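You operate a simulated robot arm through the tools that you are given. There is no shell and no other tool. Be economical: measure what you need, move in short steps, check, and stop when the job is done.

You are at the controls of a simulated robot arm. One attempt, no reset.

JOB
Put two of the rings from the work table on the middle shelf of the blue shelving. Take the small cream book and put it on the blue cover on the work table. Take the brass block that says "border" from the work table and put it on the cream board. Take the small teal bin on the work table and put it away on the low shelf of the cream bench. Put the pack marked "No 20" from the work table on top of the big blue book and the pack marked "No 50" on the grey paper stack. Do these in any order. Set down upright: pack.

The check looks at the end state, three seconds after you hand in, the way a careful person would. Anything else that was tipped, shoved, dropped, spilled or broken makes it a failure. Lids that push on must go on centred and level and be pressed home; caps that screw on are set level and turned clockwise until they are tight.

ROBOT AND FRAMES
A 7-joint arm with a fingered hand on a trunk, on a base that drives. Base frame: it is fixed to the floor where the robot stands at the start and does not move with it; the origin is under the middle of the robot, x ahead of it, y to its left, z up; the surface under the hand at the start is at about z = 90. Units: cm, degrees, N and s.
With the tool pointing down near the work surface it reaches from about 36 to 84 cm from the robot's upright axis, wherever it stands. Its first joint turns from -115.0 to 115.0 degrees. Places, roughly: big blue book (15x20x4 cm) [60, -70, 90]; blue cover (20x15x1 cm) [80, -80, 90]; brass block [75, -175, 100]; cream board (22x16x1 cm) [110, -150, 90]; green pack, orange pack, white pack, yellow pack [50, 0, 100]; grey paper stack (8x15x3 cm) [70, -40, 90]; low shelf of the cream bench [770, 90, 30]; middle shelf of the blue shelving (81x21 cm) [-2, -314, 108]; ring (4x4x2 cm) [90, -60, 90]; small cream book (13x9x2 cm) [100, -140, 90]; small teal bin (13x10x8 cm) [60, -160, 90]. Payload 5 kg.
Tool frame: the origin (TCP) lies between the finger pads and is the grasp point; the fingertips stand 3.2 cm ahead of it; z points along the fingers, y is the line along which they close. The gripper opens to 16 cm. The gripper's body begins 8.9 cm behind the TCP. The gripper is a hand of 4 fingers: y runs from the thumb to the fingers, the wrist lies at [0, 0, -26.7] in the tool frame, and closing takes about 1.5 s.
Orientation is that of the tool frame in the base frame, as [roll, pitch, yaw] about the fixed x, y, z axes, in that order (R = Rz(yaw) Ry(pitch) Rx(roll)). With the fingers straight down and closing along the base's y, the tool's x points along the base's -x, its y along +y and its z along -z.

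CONTROLS
- The arm moves only by the tool jog_arm. Its arguments are lists of equal length, an entry for each row: "linear": the shift along the tool's x, y, z in cm, a list of three; "rotation": the turn, a rotation vector about the tool's x, y, z in degrees, a list of three. In form: {"linear": [[x, y, z], ...], "rotation": [[rx, ry, rz], ...]}. A call has 1 to 12 rows; each row shifts and turns the commanded pose from where the row before left it, along the tool's axes as they then stand. "fingers" is the closure in counts, from 0 (fully open) to 255 (shut), set as the call begins (left out, the last holds). Each row takes 0.2 s and may step no farther than 5 cm and 8.6 degrees from the row before; otherwise, or with a gripper value out of range, the whole call is refused. A pose out of reach is approached as far as the arm can. The call stops where the force on the tool passes 40 N (or 10 N more than at its start, if that is more) or the arm is blocked; 0.2 s more then pass. Each finger travels about 10.8 cm/s and halts on what it meets, pressing with about 31 N; the grip force reading is that of the motor and also rises with nothing between the fingers. The clock runs only during rows and for 0.2 s after the last one: add rows that do not move to give the fingers time. It gives the time, the measured TCP pose, the force on the tool (base axes), the opening and the grip force at its end, in the units of the frame above (readings bear some noise), with the torque about the TCP (base axes, N m) and any sound that the robot's microphone picked up.
- Cameras (640 x 400 px; columns grow to the right, rows downward): "scene" is now at [0.47, 9.7, 179.65]; the picture's right is [-0.67, -0.75, 0.00], its down [-0.58, 0.52, -0.63] and it looks along [0.47, -0.42, -0.77] (base axes); focal length 255 px, centre (320, 200). "wrist" rides on the gripper at [8, -0.4, -11.4] in the tool frame; the picture's right is [0.05, 1.00, 0.00], its down [-0.82, 0.04, -0.58] and it looks along [-0.58, 0.03, 0.82] (tool axes); focal length 265 px, centre (320, 200). There is no depth. A picture from a camera that has moved, and an enlarged one, comes with that camera's place and axes in the base frame and with its lens. The place of the scene camera against the robot may be out by one fixed shift of up to 1.8 cm in any direction.
- capture(camera): a new picture of that camera. It takes no simulated time.
- lift_body(by): slides the trunk up (or, below 0, down) by that many cm; the arm and the scene camera ride with it, the base frame stays. It gives what a move gives, with no picture.
- drive_base(legs): drives the robot by 1 to 6 legs, each [ahead, turn to the left] in cm and degrees, along the robot's own axes; the way and the turn of a leg run together, so that a leg with both is an arc; at most 150 cm and 180 degrees a leg. The arm and the cameras ride along, it lands a little off, and it stops where it bumps. It gives what a move gives.
- set_fingers(finger1, finger2, finger3, thumb_bend): sets how far each is bent, from 0 (flat) to 100 (curled in); at 30 the hand is open as for a grip, at 70 the pads meet at the TCP. One left out holds its place. A second passes; each finger stops where it meets its share of the squeeze, and holds until it gets a number again. A gripper value or a shape takes the hand back. It gives what a move gives, with no picture; readings hold the bend of each and the force on the fingers (four entries, about 0 where the hand has none), thumb and palm.
- grasp_type(shape): the hand has 4 fingers and takes this shape, open, in about a second: jaw (thumb against the fingers, like two jaws); tri (thumb and two fingers); tip (a fingertip pinch); poke (one finger out to press); point (the index stretched); flat (the hand flat); cup (the hand cupped); fist (a fist). The gripper value then closes the fingers along that shape, each until it touches; the sizes above hold for jaw. It gives what a move gives, with no picture.
- aim_head(pan, tilt): turns the head with the scene camera to pan (to the left, within 155 degrees either way) and tilt (down, from -29 to 69), counted from straight ahead of the robot. It gives what a move gives.
- zoom(camera, box): a new picture of the part [left, top, right, bottom] of that camera's present view, enlarged. It takes no simulated time.
- finish_job(): hands the job in; it is judged then, once.

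Work in short steps. Places have to be worked out from the pictures, the camera data and where the tool is seen: move nearer, look again, correct. Check each grasp and each placing, and mend what went wrong. You have 207 turns and 180 pictures in all, those below and enlarged ones among them. Open the gripper and draw the arm clear of the work before you hand the job in, unless the task says otherwise.

The tools are called after "Emit:" as name(argument=value, ...) on one line, values as JSON. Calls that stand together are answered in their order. jog_arm: Moves the arm, as the interface text tells. Its arguments: {"type":"object","properties":{"linear":{"type":"array","items":{"type":"array","items":{"type":"number"}}},"rotation":{"type":"array","items":{"type":"array","items":{"type":"number"}}},"fingers":{"type":"number"}},"required":["linear","rotation"]} The other tools are called the same way: lift_body (by) slides the trunk up or down; grasp_type (shape) gives the hand a shape; set_fingers (finger1, finger2, finger3, thumb_bend) moves the fingers one by one; drive_base (legs) drives the base; aim_head (pan, tilt) turns the head that bears the scene camera; capture (camera) takes a picture; zoom (camera, box) takes an enlarged picture of a part of a camera's view; finish_job () hands the job in.

At the start:

```text
clock: 0.0
position: [61.9, -7.74, 122.59]
orientation: [180.0, 0.0, -180.0]
ft_force: [-0.7, 0.3, 1.0]
wrist_torque: [-0.02, -0.02, -0.02]
gripper_width: 15.98
grasp_force: 0.1
shape: jaw
bend: [30.0, 30.0, 30.0, 30.0]
finger forces: [0.1, 0.0, 0.0, 0.0, 0.1, 0.0]
trunk travel left (down, up): [-92.5, 6.5]
robot x, y, heading: [-0.13, 0.27, -0.1]
head pan, tilt: [-41.8, 50.8]
```

scene: 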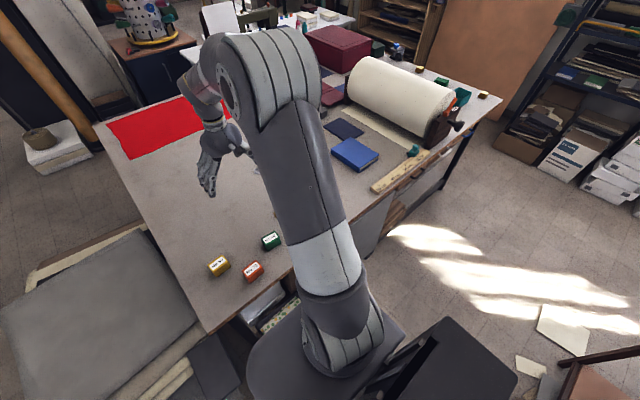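
wrist: 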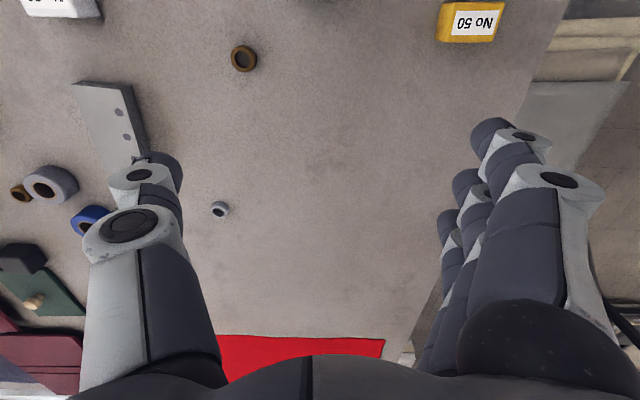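

I'll first look around with the head to find the things on the table.

Emit:
aim_head(pan=-60, tilt=40)

Emit:
capture(camera="scene")

Emit:
aim_head(pan=-10, tilt=55)

Emit:
capture(camera="scene")

```text
clock: 0.8
position: [61.97, -7.81, 122.56]
orientation: [-179.9, 0.0, 180.0]
ft_force: [-0.6, 0.5, -0.2]
wrist_torque: [0.02, 0.01, 0.02]
gripper_width: 15.99
grasp_force: 0.0
shape: jaw
bend: [30.0, 30.0, 30.0, 30.0]
finger forces: [0.1, 0.1, 0.0, 0.1, 0.0, 0.1]
trunk travel left (down, up): [-92.5, 6.5]
robot x, y, heading: [0.02, -0.3, -0.0]
head pan, tilt: [-60.0, 40.0]
```

```text
177 pictures are left
camera scene: at [-0.96, 7.42, 181.17], right [-0.87, -0.5, 0.0], down [-0.32, 0.56, -0.77], along [0.38, -0.66, -0.64], focal length 255 px, centre (320, 200)
```

scene: 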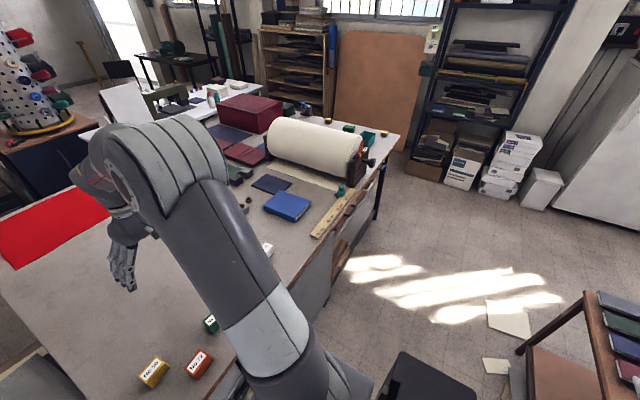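

```text
clock: 2.0
position: [61.87, -7.68, 122.65]
orientation: [-180.0, -0.1, 179.9]
ft_force: [-0.6, -0.3, 0.0]
wrist_torque: [0.01, 0.0, 0.02]
gripper_width: 15.97
grasp_force: 0.1
shape: jaw
bend: [30.0, 30.0, 30.0, 30.0]
finger forces: [0.0, 0.0, 0.0, 0.0, 0.0, 0.0]
trunk travel left (down, up): [-92.5, 6.5]
robot x, y, heading: [0.17, -0.01, 0.1]
head pan, tilt: [-10.0, 55.0]
```

```text
176 pictures are left
camera scene: at [1.89, 13.52, 179.1], right [-0.17, -0.98, 0.0], down [-0.81, 0.14, -0.57], along [0.56, -0.1, -0.82], focal length 255 px, centre (320, 200)
```

scene: 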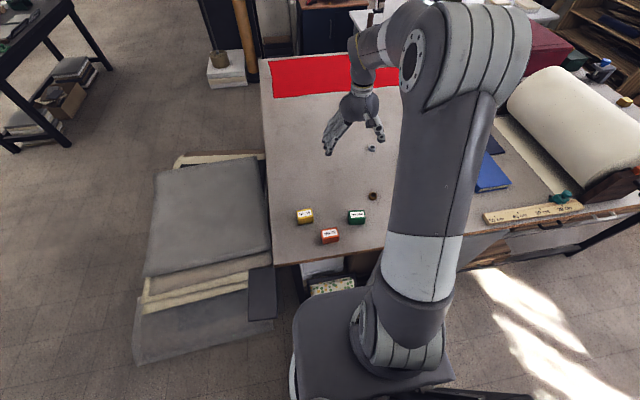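

Zoom in on the packs to read the labels.

Emit:
zoom(camera="scene", box=[270, 180, 400, 261])

Emit:
zoom(camera="wrist", box=[0, 0, 260, 162])

```text
4.92 times, centred on (335, 220) of scene
camera zoom: at [1.89, 13.52, 179.1], right [-0.17, -0.98, 0.0], down [-0.81, 0.14, -0.57], along [0.56, -0.1, -0.82], focal length 1257 px, centre (246, 99)
```

zoom: 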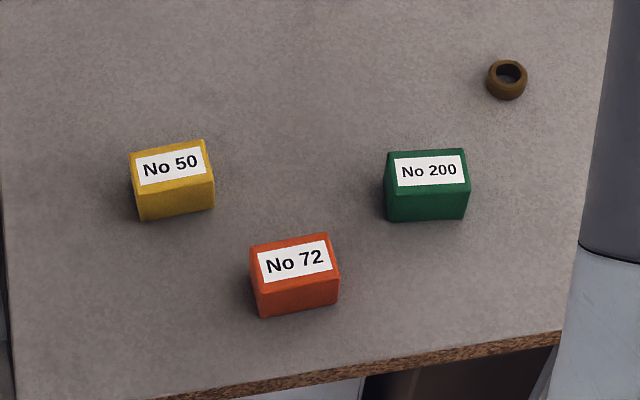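

```text
2.46 times, centred on (130, 81) of wrist
camera zoom: at [53.94, -8.24, 133.96], right [-0.05, 1.0, 0.0], down [0.82, 0.04, 0.58], along [0.58, 0.03, -0.82], focal length 653 px, centre (788, 493)
```

zoom: 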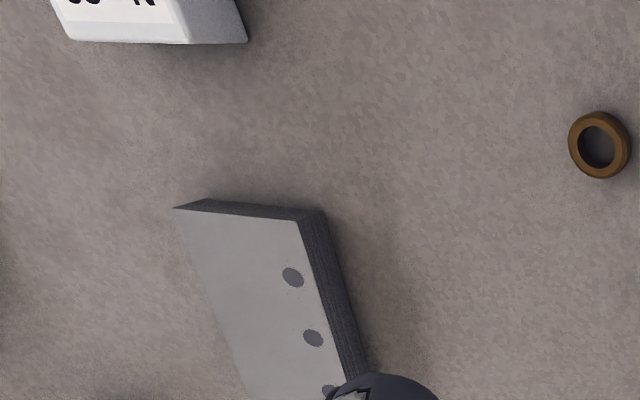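

Yellow pack is No 50. I move the hand above it to look closely with the wrist camera.

Emit:
jog_arm(linear=[[1.54, 3.58, 1.6], [1.54, 3.58, 1.6], [1.54, 3.58, 1.6], [1.54, 3.58, 1.6], [1.54, 3.58, 1.6]], rotation=[[0, 0, 0], [0, 0, 0], [0, 0, 0], [0, 0, 0], [0, 0, 0]])

Emit:
capture(camera="wrist")

Emit:
capture(camera="scene")

```text
clock: 3.2
position: [54.2, 10.25, 114.59]
orientation: [-179.9, -0.1, 179.9]
ft_force: [-0.3, -0.1, 0.0]
wrist_torque: [-0.02, 0.02, 0.02]
gripper_width: 16.0
grasp_force: 0.0
shape: jaw
bend: [30.0, 30.0, 30.0, 30.0]
finger forces: [0.0, 0.0, 0.1, 0.0, 0.1, 0.1]
trunk travel left (down, up): [-92.5, 6.5]
robot x, y, heading: [0.19, 0.35, -0.3]
head pan, tilt: [-10.0, 55.0]
```

```text
173 pictures are left
camera wrist: at [46.24, 9.83, 125.93], right [-0.05, 1.0, 0.0], down [0.81, 0.04, 0.58], along [0.58, 0.03, -0.82], focal length 265 px, centre (320, 200)
```

wrist: 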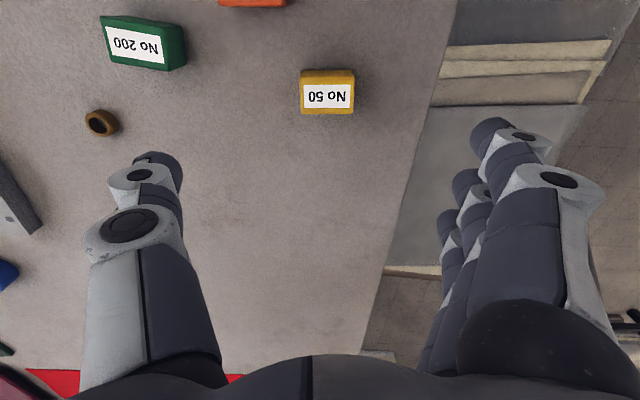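

```text
172 pictures are left
camera scene: at [1.88, 13.7, 179.09], right [-0.17, -0.98, 0.0], down [-0.81, 0.14, -0.57], along [0.56, -0.1, -0.82], focal length 255 px, centre (320, 200)
```

scene: 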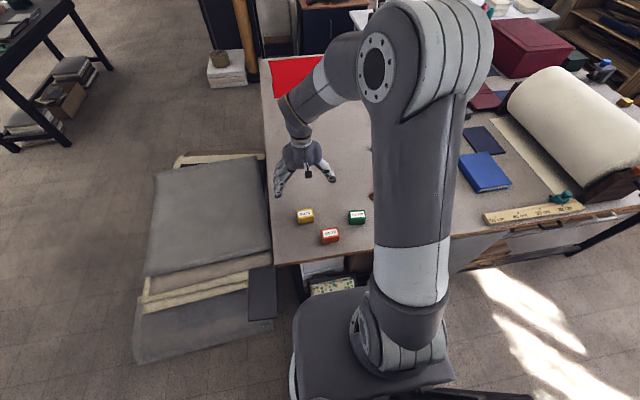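

Zoom on the yellow pack for its edges.

Emit:
zoom(camera="wrist", box=[270, 40, 390, 130])

Emit:
zoom(camera="scene", box=[440, 60, 640, 240])

Emit:
zoom(camera="scene", box=[260, 140, 390, 240])

```text
4.44 times, centred on (330, 85) of wrist
camera zoom: at [46.24, 9.83, 125.93], right [-0.05, 1.0, 0.0], down [0.81, 0.04, 0.58], along [0.58, 0.03, -0.82], focal length 1180 px, centre (276, 711)
```

zoom: 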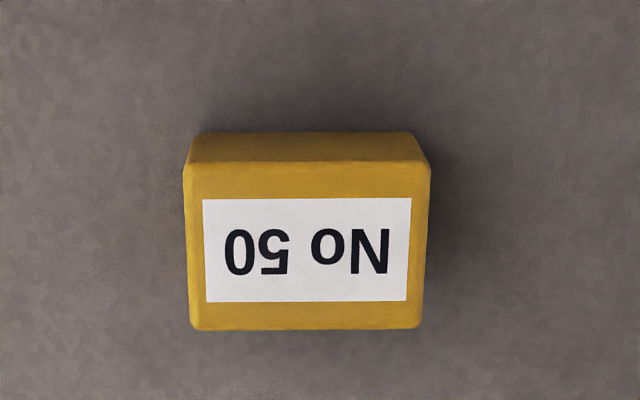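

```text
2.22 times, centred on (540, 150) of scene
camera zoom: at [1.88, 13.7, 179.09], right [-0.17, -0.98, 0.0], down [-0.81, 0.14, -0.57], along [0.56, -0.1, -0.82], focal length 568 px, centre (-169, 311)
```

zoom: 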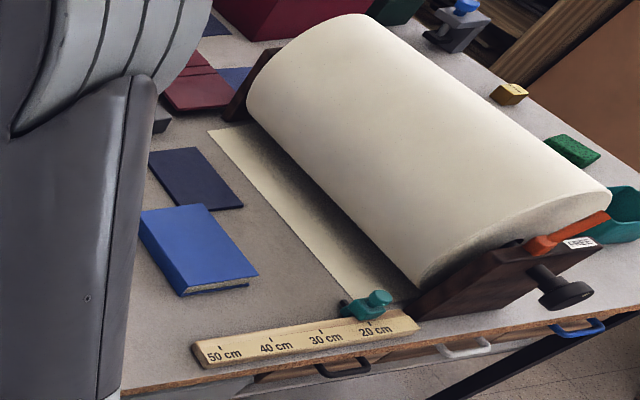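

```text
4.00 times, centred on (325, 190) of scene
camera zoom: at [1.88, 13.7, 179.09], right [-0.17, -0.98, 0.0], down [-0.81, 0.14, -0.57], along [0.56, -0.1, -0.82], focal length 1022 px, centre (300, 240)
```

zoom: 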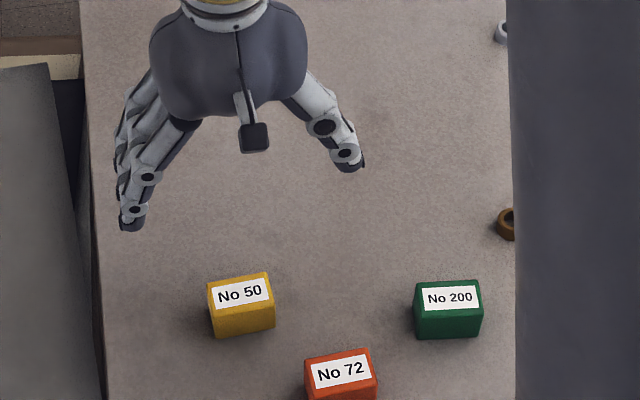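

Pack measured: centre ≈ (54.2, 11.2), 4.1×6.2×4 cm tall. Descend over it with half-closed fingers.

Emit:
jog_arm(linear=[[0, 0.9, 2], [0, 0, 4.5], [0, 0, 4.5], [0, 0, 4.5]], rotation=[[0, 0, 0], [0, 0, 0], [0, 0, 0], [0, 0, 0]], fingers=70)

Emit:
capture(camera="wrist")

Emit:
zoom(camera="scene", box=[260, 140, 390, 240])

```text
clock: 4.2
position: [54.26, 11.08, 99.1]
orientation: [-180.0, 0.1, 180.0]
ft_force: [0.6, -0.2, 0.0]
wrist_torque: [0.0, 0.01, -0.02]
gripper_width: 11.62
grasp_force: 0.0
shape: jaw
bend: [65.0, 65.0, 65.0, 61.0]
finger forces: [0.0, 0.1, 0.0, 0.0, 0.1, 0.0]
trunk travel left (down, up): [-92.5, 6.5]
robot x, y, heading: [0.24, -0.15, 0.3]
head pan, tilt: [-10.0, 55.0]
```

```text
168 pictures are left
camera wrist: at [46.29, 10.55, 110.39], right [-0.05, 1.0, 0.0], down [0.82, 0.04, 0.58], along [0.58, 0.03, -0.82], focal length 265 px, centre (320, 200)
```

wrist: 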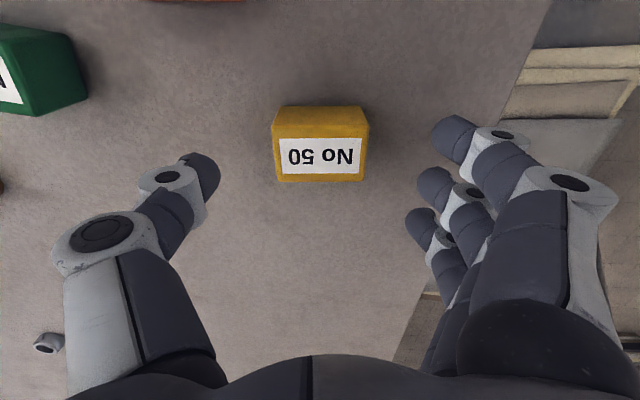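

```text
4.00 times, centred on (325, 190) of scene
camera zoom: at [2.03, 13.54, 179.11], right [-0.17, -0.98, 0.0], down [-0.81, 0.14, -0.57], along [0.56, -0.1, -0.82], focal length 1022 px, centre (300, 240)
```

zoom: 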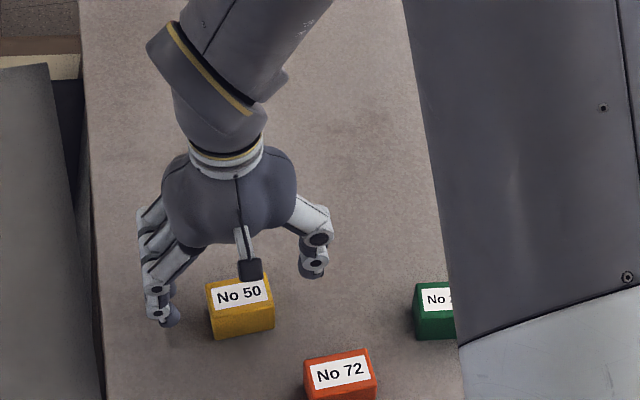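

Aligned. Descend to z≈94 and close.

Emit:
jog_arm(linear=[[0, 0.1, 2.6], [0, 0, 2.5]], rotation=[[0, 0, 0], [0, 0, 0]])

Emit:
jog_arm(linear=[[0, 0, 0], [0, 0, 0], [0, 0, 0], [0, 0, 0], [0, 0, 0], [0, 0, 0]], rotation=[[0, 0, 0], [0, 0, 0], [0, 0, 0], [0, 0, 0], [0, 0, 0], [0, 0, 0]], fingers=190)

Emit:
capture(camera="wrist")

```text
clock: 4.8
position: [54.22, 11.2, 93.99]
orientation: [180.0, 0.0, -180.0]
ft_force: [0.2, 0.5, -0.7]
wrist_torque: [-0.01, -0.01, -0.01]
gripper_width: 11.66
grasp_force: 0.1
shape: jaw
bend: [65.0, 65.0, 65.0, 61.0]
finger forces: [0.0, 0.0, 0.1, 0.0, 0.0, 0.0]
trunk travel left (down, up): [-92.5, 6.5]
robot x, y, heading: [0.04, -0.12, 0.1]
head pan, tilt: [-10.0, 55.0]
```

```text
clock: 6.2
position: [54.23, 11.13, 94.14]
orientation: [179.9, 0.0, 180.0]
ft_force: [0.1, 0.1, -1.7]
wrist_torque: [0.01, 0.02, -0.05]
gripper_width: 4.2
grasp_force: 30.9
shape: jaw
bend: [73.0, 73.0, 69.0, 70.0]
finger forces: [11.8, 13.7, 0.0, 0.0, 26.0, 0.1]
trunk travel left (down, up): [-92.5, 6.5]
robot x, y, heading: [-0.52, -0.19, 0.1]
head pan, tilt: [-10.0, 55.0]
```

```text
166 pictures are left
camera wrist: at [46.26, 10.68, 105.42], right [-0.05, 1.0, 0.0], down [0.82, 0.04, 0.58], along [0.58, 0.03, -0.82], focal length 265 px, centre (320, 200)
```

wrist: 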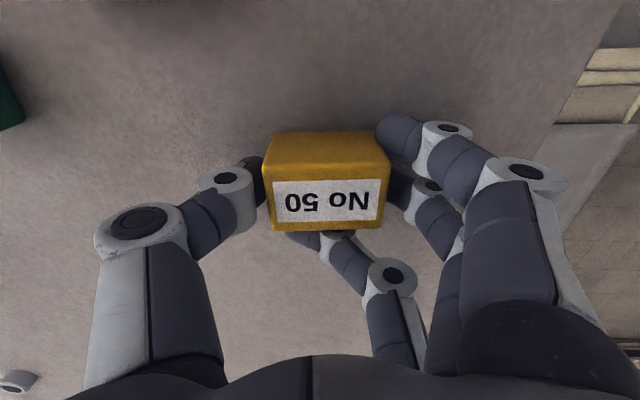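

Gripped. Lift and look; also turn the head to view the stack area.

Emit:
jog_arm(linear=[[0, 0, -4], [0, 0, -4], [0, 0, -4]], rotation=[[0, 0, 0], [0, 0, 0], [0, 0, 0]])

Emit:
capture(camera="wrist")

Emit:
capture(camera="scene")

```text
clock: 7.0
position: [54.04, 11.11, 105.97]
orientation: [179.9, 0.0, -180.0]
ft_force: [-1.0, 0.0, -0.7]
wrist_torque: [0.01, -0.02, 0.0]
gripper_width: 4.21
grasp_force: 30.8
shape: jaw
bend: [73.0, 73.0, 69.0, 70.0]
finger forces: [11.9, 13.5, 0.0, 0.0, 25.8, 0.1]
trunk travel left (down, up): [-92.5, 6.5]
robot x, y, heading: [-0.06, 0.12, -0.1]
head pan, tilt: [-10.0, 55.0]
```

```text
165 pictures are left
camera wrist: at [46.15, 10.68, 117.45], right [-0.05, 1.0, 0.0], down [0.81, 0.04, 0.58], along [0.58, 0.03, -0.82], focal length 265 px, centre (320, 200)
```

wrist: 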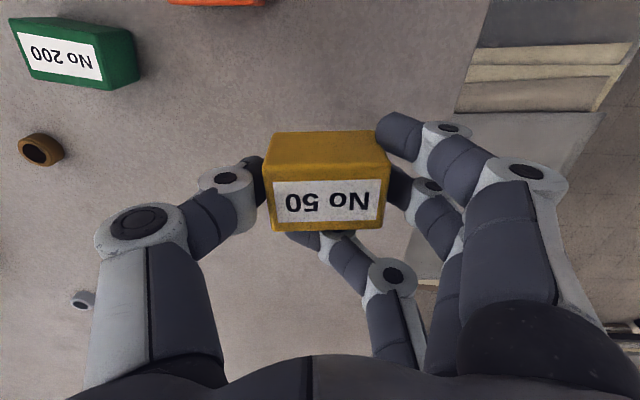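

```text
164 pictures are left
camera scene: at [1.73, 13.49, 179.1], right [-0.17, -0.98, 0.0], down [-0.81, 0.14, -0.57], along [0.57, -0.1, -0.82], focal length 255 px, centre (320, 200)
```

scene: 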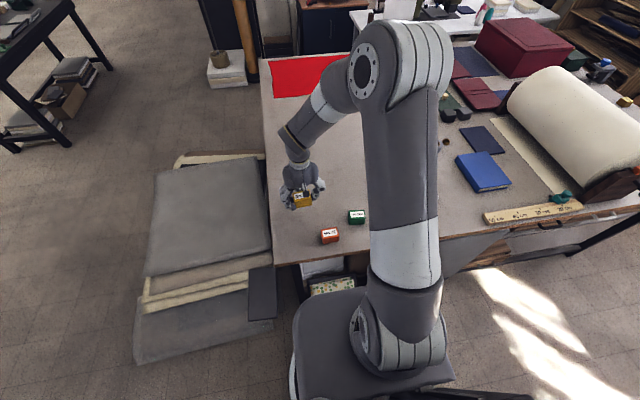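

Pack held upright. Carry it towards the paper stack (est. centre (72,-40.5)), stopping short to look.

Emit:
jog_arm(linear=[[0, 0, -4], [0, 0, -4], [-1.0, -4.3, 0], [-1.0, -4.3, 0], [-1.0, -4.3, 0], [-1.0, -4.3, 0], [-1.0, -4.3, 0], [-1.0, -4.3, 0], [-1.0, -4.3, 0], [-1.0, -4.3, 0]], rotation=[[0, 0, 0], [0, 0, 0], [0, 0, 0], [0, 0, 0], [0, 0, 0], [0, 0, 0], [0, 0, 0], [0, 0, 0], [0, 0, 0], [0, 0, 0]])

Emit:
capture(camera="wrist")

Emit:
capture(camera="scene")

```text
clock: 9.2
position: [62.43, -23.36, 113.77]
orientation: [179.9, 0.0, -180.0]
ft_force: [0.8, -0.4, -0.6]
wrist_torque: [0.03, -0.01, -0.01]
gripper_width: 4.16
grasp_force: 31.1
shape: jaw
bend: [73.0, 73.0, 69.0, 70.0]
finger forces: [12.1, 13.7, 0.0, 0.0, 25.6, 0.0]
trunk travel left (down, up): [-92.5, 6.5]
robot x, y, heading: [-0.25, 0.06, 0.0]
head pan, tilt: [-10.0, 55.0]
```

```text
163 pictures are left
camera wrist: at [54.32, -23.9, 125.19], right [-0.05, 1.0, 0.0], down [0.82, 0.04, 0.58], along [0.58, 0.03, -0.82], focal length 265 px, centre (320, 200)
```

wrist: 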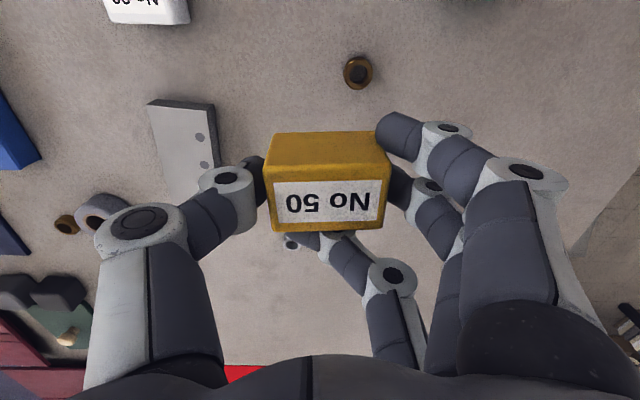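

```text
162 pictures are left
camera scene: at [1.94, 13.32, 179.12], right [-0.17, -0.98, 0.0], down [-0.81, 0.14, -0.57], along [0.56, -0.1, -0.82], focal length 255 px, centre (320, 200)
```

scene: 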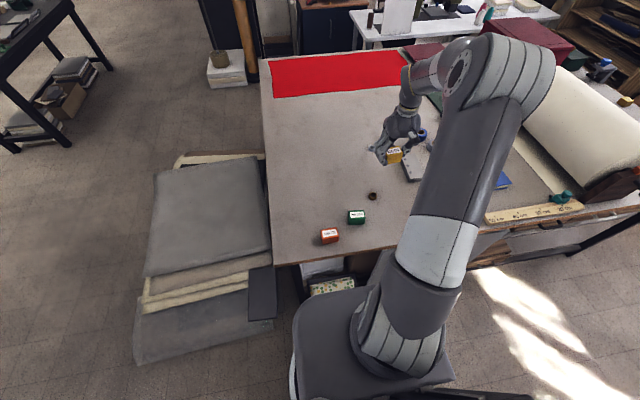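

Stack spans x≈64–79, y≈-44..-37; centre ≈ (71.3,-41). Move over it, then look.

Emit:
jog_arm(linear=[[-2.2, -4.4, 0], [-2.2, -4.4, 0], [-2.2, -4.4, 0], [-2.2, -4.4, 0], [0, 0, 4], [0, 0, 4]], rotation=[[0, 0, 0], [0, 0, 0], [0, 0, 0], [0, 0, 0], [0, 0, 0], [0, 0, 0]])

Emit:
capture(camera="wrist")

Emit:
zoom(camera="scene", box=[340, 90, 520, 215])

```text
clock: 10.6
position: [71.01, -40.93, 105.75]
orientation: [179.9, -0.2, -179.9]
ft_force: [-0.7, -0.6, -0.7]
wrist_torque: [0.02, 0.05, 0.01]
gripper_width: 4.13
grasp_force: 31.3
shape: jaw
bend: [73.0, 73.0, 69.0, 70.0]
finger forces: [12.0, 13.7, 0.1, 0.0, 25.5, 0.0]
trunk travel left (down, up): [-92.5, 6.5]
robot x, y, heading: [0.4, 0.27, 0.1]
head pan, tilt: [-10.0, 55.0]
```

```text
161 pictures are left
camera wrist: at [63.07, -41.43, 117.18], right [-0.05, 1.0, 0.0], down [0.82, 0.04, 0.58], along [0.58, 0.03, -0.82], focal length 265 px, centre (320, 200)
```

wrist: 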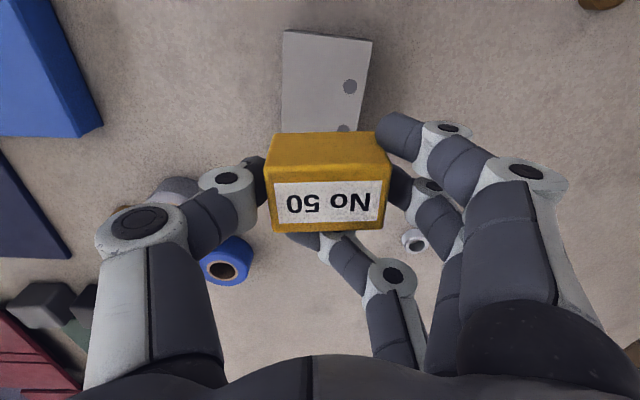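

```text
3.20 times, centred on (430, 152) of scene
camera zoom: at [2.06, 13.39, 179.12], right [-0.17, -0.98, 0.0], down [-0.81, 0.14, -0.57], along [0.56, -0.1, -0.82], focal length 817 px, centre (-32, 352)
```

zoom: 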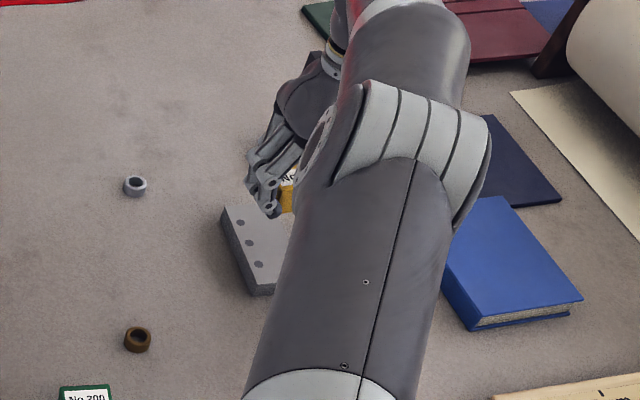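

Good alignment. Lower onto the stack gently.

Emit:
jog_arm(linear=[[-0.5, -0.4, 3], [0, 0, 3], [0, 0, 1.5], [0, 0, 0.5], [0, 0, 0.4]], rotation=[[0, 0, 0], [0, 0, 0], [0, 0, 0], [0, 0, 0], [0, 0, 0]])

Emit:
capture(camera="wrist")

```text
clock: 11.8
position: [71.56, -41.24, 97.63]
orientation: [-180.0, 0.0, 180.0]
ft_force: [-0.4, -0.5, -0.7]
wrist_torque: [-0.01, -0.01, -0.02]
gripper_width: 4.15
grasp_force: 30.5
shape: jaw
bend: [73.0, 73.0, 69.0, 70.0]
finger forces: [11.9, 13.7, 0.2, 0.0, 25.5, 0.0]
trunk travel left (down, up): [-92.5, 6.5]
robot x, y, heading: [0.09, 0.1, -0.3]
head pan, tilt: [-10.0, 55.0]
```

```text
159 pictures are left
camera wrist: at [63.52, -41.77, 108.88], right [-0.05, 1.0, 0.0], down [0.82, 0.04, 0.58], along [0.58, 0.03, -0.82], focal length 265 px, centre (320, 200)
```

wrist: 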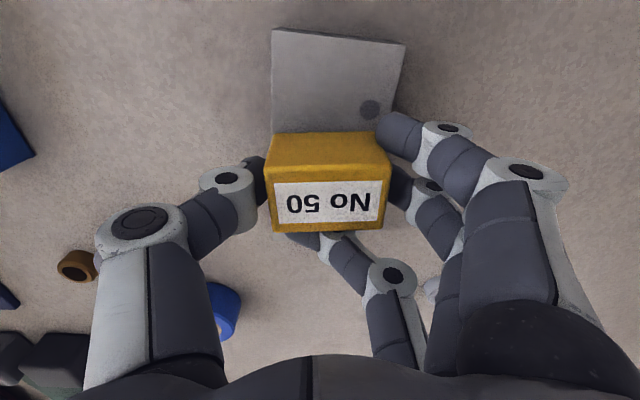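

No contact yet; continue in small steps.

Emit:
jog_arm(linear=[[0, 0, 0.2], [0, 0, 0.2]], rotation=[[0, 0, 0], [0, 0, 0]])

Emit:
jog_arm(linear=[[0, 0, 0.2]], rotation=[[0, 0, 0]])

```text
clock: 12.4
position: [71.41, -41.16, 97.17]
orientation: [179.9, 0.0, -179.9]
ft_force: [-0.2, 0.2, -1.5]
wrist_torque: [0.0, 0.0, 0.0]
gripper_width: 4.16
grasp_force: 31.0
shape: jaw
bend: [73.0, 73.0, 69.0, 70.0]
finger forces: [11.8, 13.7, 0.1, 0.0, 25.5, 0.1]
trunk travel left (down, up): [-92.5, 6.5]
robot x, y, heading: [0.23, -0.02, 0.0]
head pan, tilt: [-10.0, 55.0]
```

```text
clock: 12.8
position: [71.47, -41.12, 97.04]
orientation: [-180.0, 0.0, 180.0]
ft_force: [0.5, -0.2, -0.7]
wrist_torque: [0.0, -0.02, 0.0]
gripper_width: 4.18
grasp_force: 31.2
shape: jaw
bend: [73.0, 73.0, 69.0, 70.0]
finger forces: [11.8, 13.8, 0.1, 0.0, 25.4, 0.1]
trunk travel left (down, up): [-92.5, 6.5]
robot x, y, heading: [0.01, 0.15, -0.2]
head pan, tilt: [-10.0, 55.0]
```

Emit:
jog_arm(linear=[[0, 0, 0.2]], rotation=[[0, 0, 0]])

Emit:
jog_arm(linear=[[0, 0, 0.2]], rotation=[[0, 0, 0]])

```text
clock: 13.2
position: [71.49, -41.19, 96.92]
orientation: [180.0, 0.0, -180.0]
ft_force: [-0.4, 0.3, 0.0]
wrist_torque: [0.01, -0.01, 0.01]
gripper_width: 4.16
grasp_force: 31.2
shape: jaw
bend: [73.0, 73.0, 69.0, 71.0]
finger forces: [12.1, 13.5, 0.1, 0.1, 25.6, 0.1]
trunk travel left (down, up): [-92.5, 6.5]
robot x, y, heading: [0.49, -0.3, -0.1]
head pan, tilt: [-10.0, 55.0]
```

```text
clock: 13.6
position: [71.6, -41.28, 96.72]
orientation: [-179.9, 0.1, -180.0]
ft_force: [-0.3, 0.1, 9.1]
wrist_torque: [0.3, 0.13, 0.01]
gripper_width: 4.16
grasp_force: 31.2
shape: jaw
bend: [73.0, 73.0, 69.0, 71.0]
finger forces: [12.6, 13.8, 0.2, 0.1, 26.6, 0.0]
trunk travel left (down, up): [-92.5, 6.5]
robot x, y, heading: [-0.05, 0.46, -0.0]
head pan, tilt: [-10.0, 55.0]
```

Contact (9 N). Open and lift away.

Emit:
jog_arm(linear=[[0, 0, 0], [0, 0, 0], [0, 0, 0], [0, 0, 0], [0, 0, -3], [0, 0, -4.5], [0, 0, -4.5], [0, 0, -4.5]], rotation=[[0, 0, 0], [0, 0, 0], [0, 0, 0], [0, 0, 0], [0, 0, 0], [0, 0, 0], [0, 0, 0], [0, 0, 0]], fingers=60)

Emit:
capture(camera="wrist")

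```text
clock: 15.4
position: [71.36, -41.21, 113.12]
orientation: [-180.0, 0.0, 180.0]
ft_force: [-0.1, 0.2, 0.2]
wrist_torque: [-0.01, -0.02, 0.0]
gripper_width: 12.2
grasp_force: 0.0
shape: jaw
bend: [62.0, 62.0, 62.0, 58.0]
finger forces: [0.1, 0.1, 0.1, 0.0, 0.0, 0.1]
trunk travel left (down, up): [-92.5, 6.5]
robot x, y, heading: [-0.25, 0.03, 0.2]
head pan, tilt: [-10.0, 55.0]
```

```text
158 pictures are left
camera wrist: at [63.4, -41.7, 124.48], right [-0.05, 1.0, 0.0], down [0.82, 0.04, 0.58], along [0.58, 0.03, -0.82], focal length 265 px, centre (320, 200)
```

wrist: 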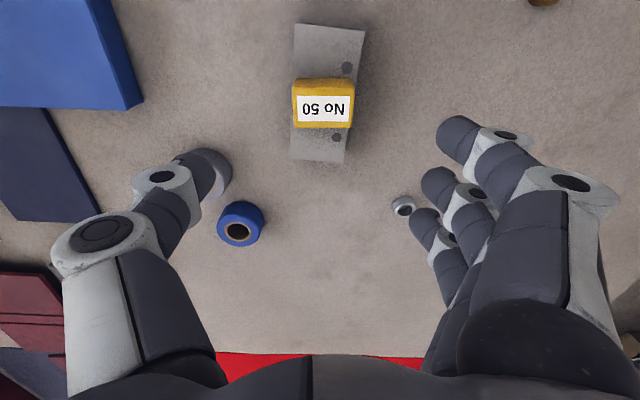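

No 50 sits well. Now move back to above the white pack (≈(54,-41)) and read it.

Emit:
jog_arm(linear=[[4, 0, 0], [4, 0, 0], [4, 0, 0], [4, 0, 0]], rotation=[[0, 0, 0], [0, 0, 0], [0, 0, 0], [0, 0, 0]])

Emit:
capture(camera="wrist")

Emit:
zoom(camera="wrist", box=[260, 40, 380, 130])

```text
clock: 16.4
position: [55.65, -41.18, 113.19]
orientation: [-180.0, 0.1, 180.0]
ft_force: [0.7, -0.1, -0.6]
wrist_torque: [0.02, -0.04, 0.02]
gripper_width: 12.21
grasp_force: 0.1
shape: jaw
bend: [62.0, 62.0, 62.0, 58.0]
finger forces: [0.0, 0.0, 0.0, 0.0, 0.0, 0.1]
trunk travel left (down, up): [-92.5, 6.5]
robot x, y, heading: [0.0, -0.08, 0.3]
head pan, tilt: [-10.0, 55.0]
```

```text
157 pictures are left
camera wrist: at [47.59, -41.73, 124.52], right [-0.05, 1.0, 0.0], down [0.81, 0.04, 0.58], along [0.58, 0.03, -0.82], focal length 265 px, centre (320, 200)
```

wrist: 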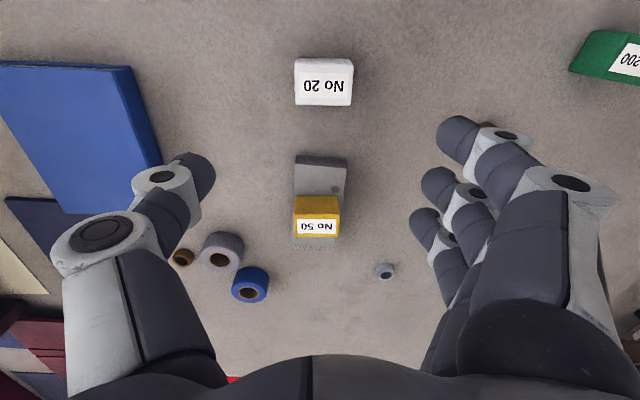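

```text
4.44 times, centred on (320, 85) of wrist
camera zoom: at [47.59, -41.73, 124.52], right [-0.05, 1.0, 0.0], down [0.81, 0.04, 0.58], along [0.58, 0.03, -0.82], focal length 1180 px, centre (320, 711)
```

zoom: 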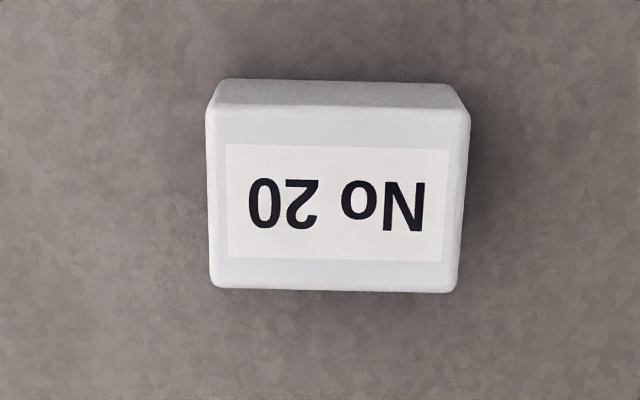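

White is No 20, centre ≈ (54.2,-41.0). Descend and grasp as before.

Emit:
jog_arm(linear=[[1.45, 0.2, 3], [0, 0, 4], [0, 0, 4], [0, 0, 4], [0, 0, 2.5], [0, 0, 1.7]], rotation=[[0, 0, 0], [0, 0, 0], [0, 0, 0], [0, 0, 0], [0, 0, 0], [0, 0, 0]], fingers=70)

Emit:
capture(camera="wrist")

```text
clock: 17.8
position: [54.12, -41.03, 93.91]
orientation: [180.0, -0.1, 179.9]
ft_force: [0.6, -0.3, -0.1]
wrist_torque: [0.0, 0.01, 0.0]
gripper_width: 11.65
grasp_force: 0.0
shape: jaw
bend: [65.0, 65.0, 65.0, 61.0]
finger forces: [0.0, 0.1, 0.1, 0.0, 0.0, 0.1]
trunk travel left (down, up): [-92.5, 6.5]
robot x, y, heading: [0.01, -0.04, -0.2]
head pan, tilt: [-10.0, 55.0]
```

```text
155 pictures are left
camera wrist: at [46.11, -41.6, 105.22], right [-0.05, 1.0, 0.0], down [0.82, 0.04, 0.58], along [0.58, 0.03, -0.82], focal length 265 px, centre (320, 200)
```

wrist: 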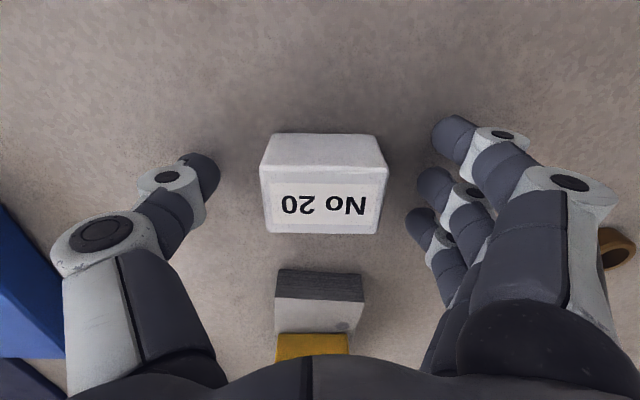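

Emit:
jog_arm(linear=[[0, 0, 0], [0, 0, 0], [0, 0, 0], [0, 0, 0], [0, 0, 0], [0, 0, 0], [0, 0, -4], [0, 0, -4], [0, 0, -4], [0, 0, -4]], rotation=[[0, 0, 0], [0, 0, 0], [0, 0, 0], [0, 0, 0], [0, 0, 0], [0, 0, 0], [0, 0, 0], [0, 0, 0], [0, 0, 0], [0, 0, 0]], fingers=190)

Emit:
capture(camera="wrist")

Emit:
aim_head(pan=-75, tilt=50)

Emit:
capture(camera="scene")

```text
clock: 20.0
position: [54.09, -41.02, 109.89]
orientation: [-179.9, 0.0, -180.0]
ft_force: [-0.7, -1.1, -0.4]
wrist_torque: [0.04, 0.02, 0.02]
gripper_width: 3.79
grasp_force: 30.7
shape: jaw
bend: [74.0, 72.0, 68.0, 71.0]
finger forces: [9.3, 16.2, 3.2, 0.1, 24.8, 0.0]
trunk travel left (down, up): [-92.5, 6.5]
robot x, y, heading: [-0.17, 0.03, -0.2]
head pan, tilt: [-10.0, 55.0]
```

```text
154 pictures are left
camera wrist: at [46.06, -41.48, 121.31], right [-0.05, 1.0, 0.0], down [0.82, 0.04, 0.58], along [0.58, 0.03, -0.82], focal length 265 px, centre (320, 200)
```

wrist: 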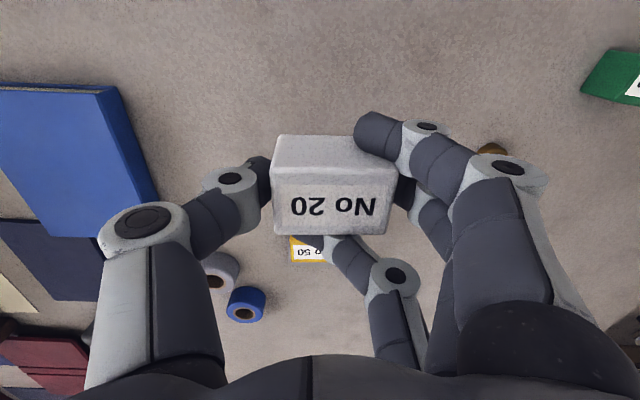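

```text
clock: 21.4
position: [54.21, -41.03, 109.91]
orientation: [-180.0, 0.0, 179.9]
ft_force: [0.9, -1.2, 0.7]
wrist_torque: [0.03, 0.01, 0.0]
gripper_width: 3.8
grasp_force: 30.8
shape: jaw
bend: [74.0, 72.0, 68.0, 71.0]
finger forces: [9.3, 16.2, 3.2, 0.0, 24.8, 0.0]
trunk travel left (down, up): [-92.5, 6.5]
robot x, y, heading: [0.01, 0.07, 0.0]
head pan, tilt: [-75.0, 50.0]
```

```text
153 pictures are left
camera scene: at [-3.21, 7.31, 179.75], right [-0.97, -0.26, 0.0], down [-0.2, 0.74, -0.64], along [0.17, -0.62, -0.77], focal length 255 px, centre (320, 200)
```

scene: 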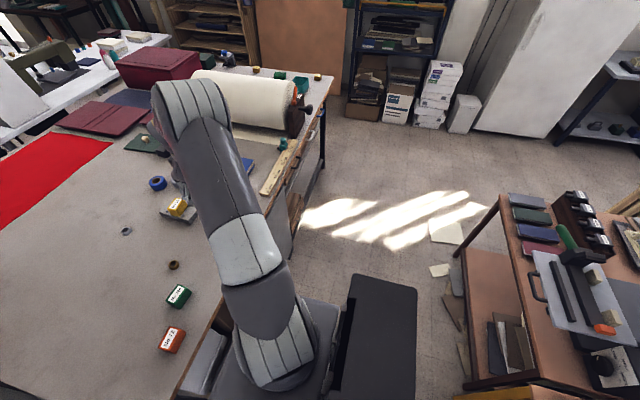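

No 20 held. The book (~(64,-71)) is out of reach from here, so I'll need to drive. First bring the hand to the front, and look at the base and surroundings.

Emit:
jog_arm(linear=[[0, 0, -4], [0, 0, -4], [0, 4.5, 0], [0, 4.5, 0], [0, 4.5, 0], [0, 4.5, 0], [0, 4.5, 0], [0, 4.5, 0], [0, 4.5, 0], [0, 4.5, 0], [0, 4.5, 0]], rotation=[[0, 0, 0], [0, 0, 0], [0, 0, 0], [0, 0, 0], [0, 0, 0], [0, 0, 0], [0, 0, 0], [0, 0, 0], [0, 0, 0], [0, 0, 0], [0, 0, 0]])

Emit:
aim_head(pan=-60, tilt=69)

Emit:
capture(camera="scene")

Emit:
aim_head(pan=-110, tilt=40)

Emit:
capture(camera="scene")

Emit:
aim_head(pan=20, tilt=60)

Emit:
capture(camera="scene")

```text
clock: 23.8
position: [53.91, -0.36, 117.89]
orientation: [-179.9, 0.0, 180.0]
ft_force: [-0.8, 0.2, -0.3]
wrist_torque: [-0.05, 0.02, -0.02]
gripper_width: 3.73
grasp_force: 30.6
shape: jaw
bend: [74.0, 72.0, 68.0, 71.0]
finger forces: [8.0, 16.7, 3.2, 0.0, 24.4, 0.0]
trunk travel left (down, up): [-92.5, 6.5]
robot x, y, heading: [0.06, 0.03, 0.1]
head pan, tilt: [-75.0, 50.0]
```

```text
clock: 24.6
position: [53.99, -0.53, 118.04]
orientation: [-179.9, 0.0, -179.9]
ft_force: [-0.3, -0.4, 0.1]
wrist_torque: [0.01, 0.0, -0.01]
gripper_width: 3.73
grasp_force: 30.9
shape: jaw
bend: [74.0, 72.0, 68.0, 71.0]
finger forces: [8.0, 16.7, 3.3, 0.1, 24.4, 0.0]
trunk travel left (down, up): [-92.5, 6.5]
robot x, y, heading: [-0.03, 0.38, 0.2]
head pan, tilt: [-60.0, 68.8]
```

```text
152 pictures are left
camera scene: at [-2.42, 9.97, 177.56], right [-0.87, -0.5, 0.0], down [-0.47, 0.81, -0.36], along [0.18, -0.31, -0.93], focal length 255 px, centre (320, 200)
```

scene: 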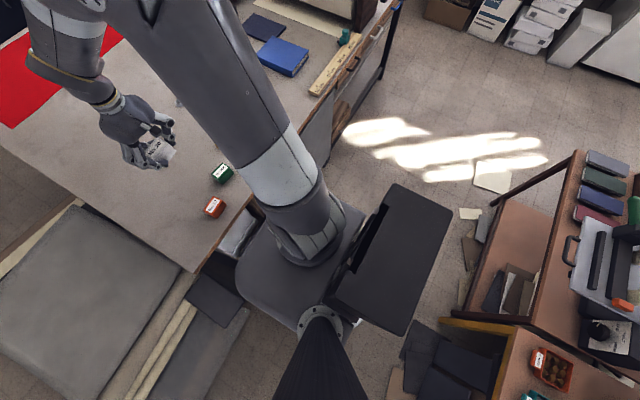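

```text
clock: 25.8
position: [54.02, -0.46, 117.93]
orientation: [-180.0, -0.1, 179.9]
ft_force: [-0.1, -0.7, -1.2]
wrist_torque: [-0.02, 0.0, 0.01]
gripper_width: 3.73
grasp_force: 31.0
shape: jaw
bend: [74.0, 72.0, 68.0, 71.0]
finger forces: [8.0, 16.7, 3.1, 0.0, 24.4, 0.0]
trunk travel left (down, up): [-92.5, 6.5]
robot x, y, heading: [-0.17, 0.28, 0.1]
head pan, tilt: [-110.0, 40.0]
```

```text
151 pictures are left
camera scene: at [-8.11, 6.79, 181.17], right [-0.94, 0.34, 0.0], down [0.22, 0.6, -0.77], along [-0.26, -0.72, -0.64], focal length 255 px, centre (320, 200)
```

scene: 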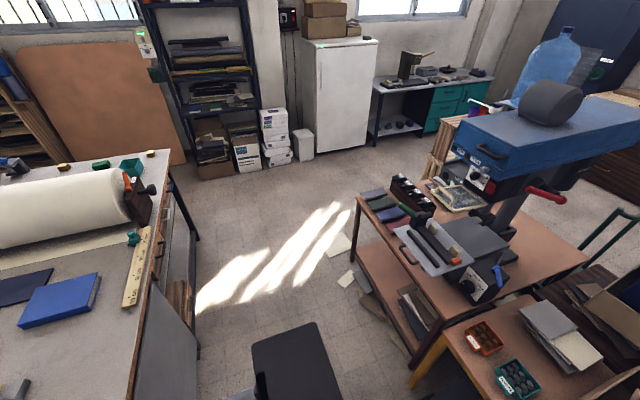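

```text
clock: 27.9
position: [53.95, -0.39, 117.96]
orientation: [180.0, 0.0, 180.0]
ft_force: [0.3, -1.0, -0.5]
wrist_torque: [0.0, 0.0, 0.03]
gripper_width: 3.73
grasp_force: 31.1
shape: jaw
bend: [74.0, 72.0, 68.0, 71.0]
finger forces: [8.0, 16.7, 3.2, 0.0, 24.4, 0.0]
trunk travel left (down, up): [-92.5, 6.5]
robot x, y, heading: [-0.05, 0.04, -0.1]
head pan, tilt: [20.0, 60.0]
```

```text
150 pictures are left
camera scene: at [1.05, 17.06, 178.5], right [0.34, -0.94, 0.0], down [-0.81, -0.3, -0.5], along [0.47, 0.17, -0.87], focal length 255 px, centre (320, 200)
```

scene: 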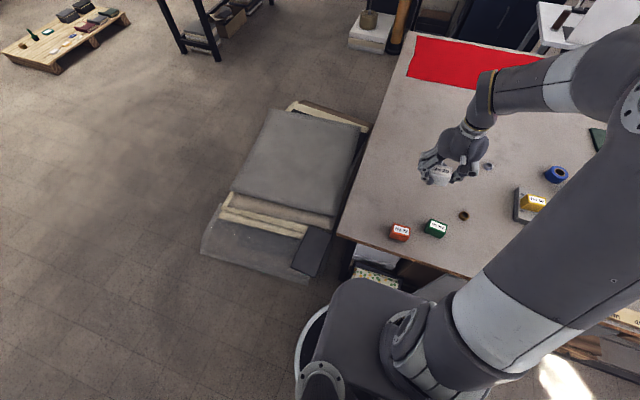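

Check what the black panel near the robot is (part of the robot or not).

Emit:
aim_head(pan=-100, tilt=69)

Emit:
capture(camera="scene")

Emit:
aim_head(pan=-150, tilt=60)

Emit:
capture(camera="scene")

```text
clock: 29.9
position: [54.03, -0.51, 117.99]
orientation: [-180.0, 0.0, 179.9]
ft_force: [-0.2, -0.6, -0.5]
wrist_torque: [-0.01, -0.02, -0.01]
gripper_width: 3.71
grasp_force: 31.0
shape: jaw
bend: [74.0, 72.0, 68.0, 71.0]
finger forces: [8.0, 16.8, 3.2, 0.0, 24.3, 0.0]
trunk travel left (down, up): [-92.5, 6.5]
robot x, y, heading: [-0.28, 0.05, -0.2]
head pan, tilt: [-100.0, 68.8]
```

```text
149 pictures are left
camera scene: at [-6.18, 9.28, 177.56], right [-0.98, 0.17, 0.0], down [0.16, 0.92, -0.36], along [-0.06, -0.36, -0.93], focal length 255 px, centre (320, 200)
```

scene: 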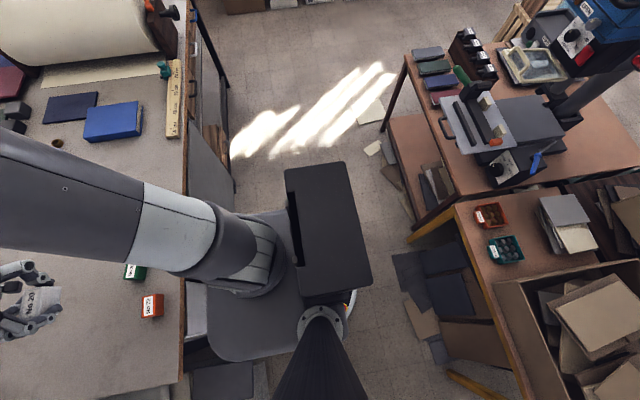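

```text
clock: 31.0
position: [54.17, -0.59, 117.95]
orientation: [180.0, -0.1, -179.9]
ft_force: [0.5, 0.5, -1.0]
wrist_torque: [0.0, 0.02, 0.02]
gripper_width: 3.72
grasp_force: 30.9
shape: jaw
bend: [74.0, 72.0, 68.0, 71.0]
finger forces: [7.9, 16.6, 3.2, 0.0, 24.3, 0.0]
trunk travel left (down, up): [-92.5, 6.5]
robot x, y, heading: [0.02, 0.3, -0.2]
head pan, tilt: [-150.0, 60.0]
```

```text
148 pictures are left
camera scene: at [-10.98, 11.45, 178.5], right [-0.5, 0.87, 0.0], down [0.75, 0.43, -0.5], along [-0.43, -0.25, -0.87], focal length 255 px, centre (320, 200)
```

scene: 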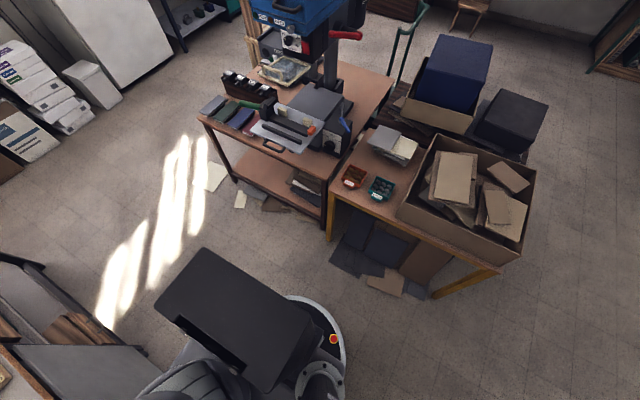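

The black box is part of the robot; lane is clear. Raise the hand, then turn right, drive 50 along the table, turn back.

Emit:
jog_arm(linear=[[0, 0, -4], [0, 0, -4]], rotation=[[0, 0, 0], [0, 0, 0]])

Emit:
drive_base(legs=[[0, -90], [50, 0], [0, 90]])

Emit:
capture(camera="wrist")

Emit:
aim_head(pan=-25, tilt=45)

Emit:
capture(camera="scene")

```text
clock: 31.6
position: [54.07, -0.52, 125.94]
orientation: [179.9, 0.0, 179.9]
ft_force: [0.3, -0.9, -0.6]
wrist_torque: [-0.01, -0.03, -0.03]
gripper_width: 3.73
grasp_force: 31.2
shape: jaw
bend: [75.0, 72.0, 69.0, 71.0]
finger forces: [7.8, 16.8, 3.1, 0.1, 24.2, 0.0]
trunk travel left (down, up): [-92.5, 6.5]
robot x, y, heading: [0.04, -0.01, 0.0]
head pan, tilt: [-150.0, 60.0]
```

```text
clock: 42.2
position: [54.24, -50.12, 125.91]
orientation: [-180.0, 0.0, -179.6]
ft_force: [-0.1, -0.3, -0.5]
wrist_torque: [0.02, 0.0, -0.04]
gripper_width: 3.63
grasp_force: 30.7
shape: jaw
bend: [75.0, 72.0, 69.0, 71.0]
finger forces: [4.1, 17.6, 3.1, 0.0, 22.4, 0.0]
trunk travel left (down, up): [-92.5, 6.5]
robot x, y, heading: [0.57, -49.93, 0.6]
head pan, tilt: [-150.0, 60.0]
```

```text
147 pictures are left
camera wrist: at [46.32, -50.65, 137.2], right [-0.06, 1.0, 0.0], down [0.82, 0.05, 0.58], along [0.58, 0.03, -0.82], focal length 265 px, centre (320, 200)
```

wrist: 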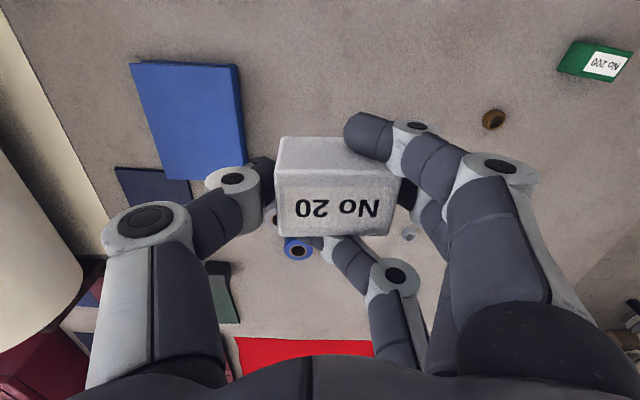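

```text
clock: 44.3
position: [54.23, -50.14, 125.82]
orientation: [-180.0, 0.0, -179.6]
ft_force: [0.3, 0.2, 0.1]
wrist_torque: [0.02, 0.0, 0.01]
gripper_width: 3.64
grasp_force: 31.0
shape: jaw
bend: [75.0, 72.0, 69.0, 71.0]
finger forces: [4.1, 17.6, 3.1, 0.0, 22.4, 0.0]
trunk travel left (down, up): [-92.5, 6.5]
robot x, y, heading: [-0.23, -50.06, 0.4]
head pan, tilt: [-25.0, 45.0]
```

```text
146 pictures are left
camera scene: at [2.23, -38.64, 180.44], right [-0.42, -0.91, 0.0], down [-0.64, 0.29, -0.71], along [0.64, -0.29, -0.71], focal length 255 px, centre (320, 200)
```

scene: 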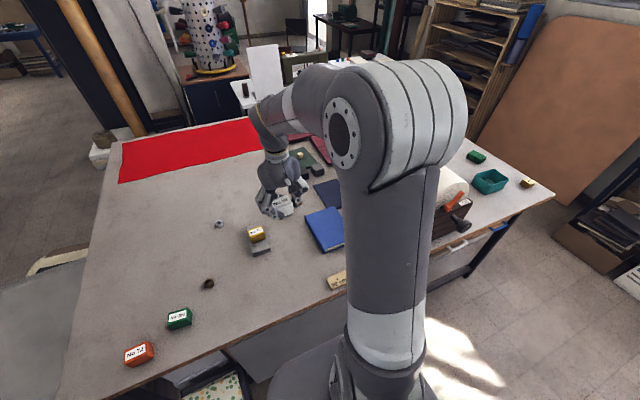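

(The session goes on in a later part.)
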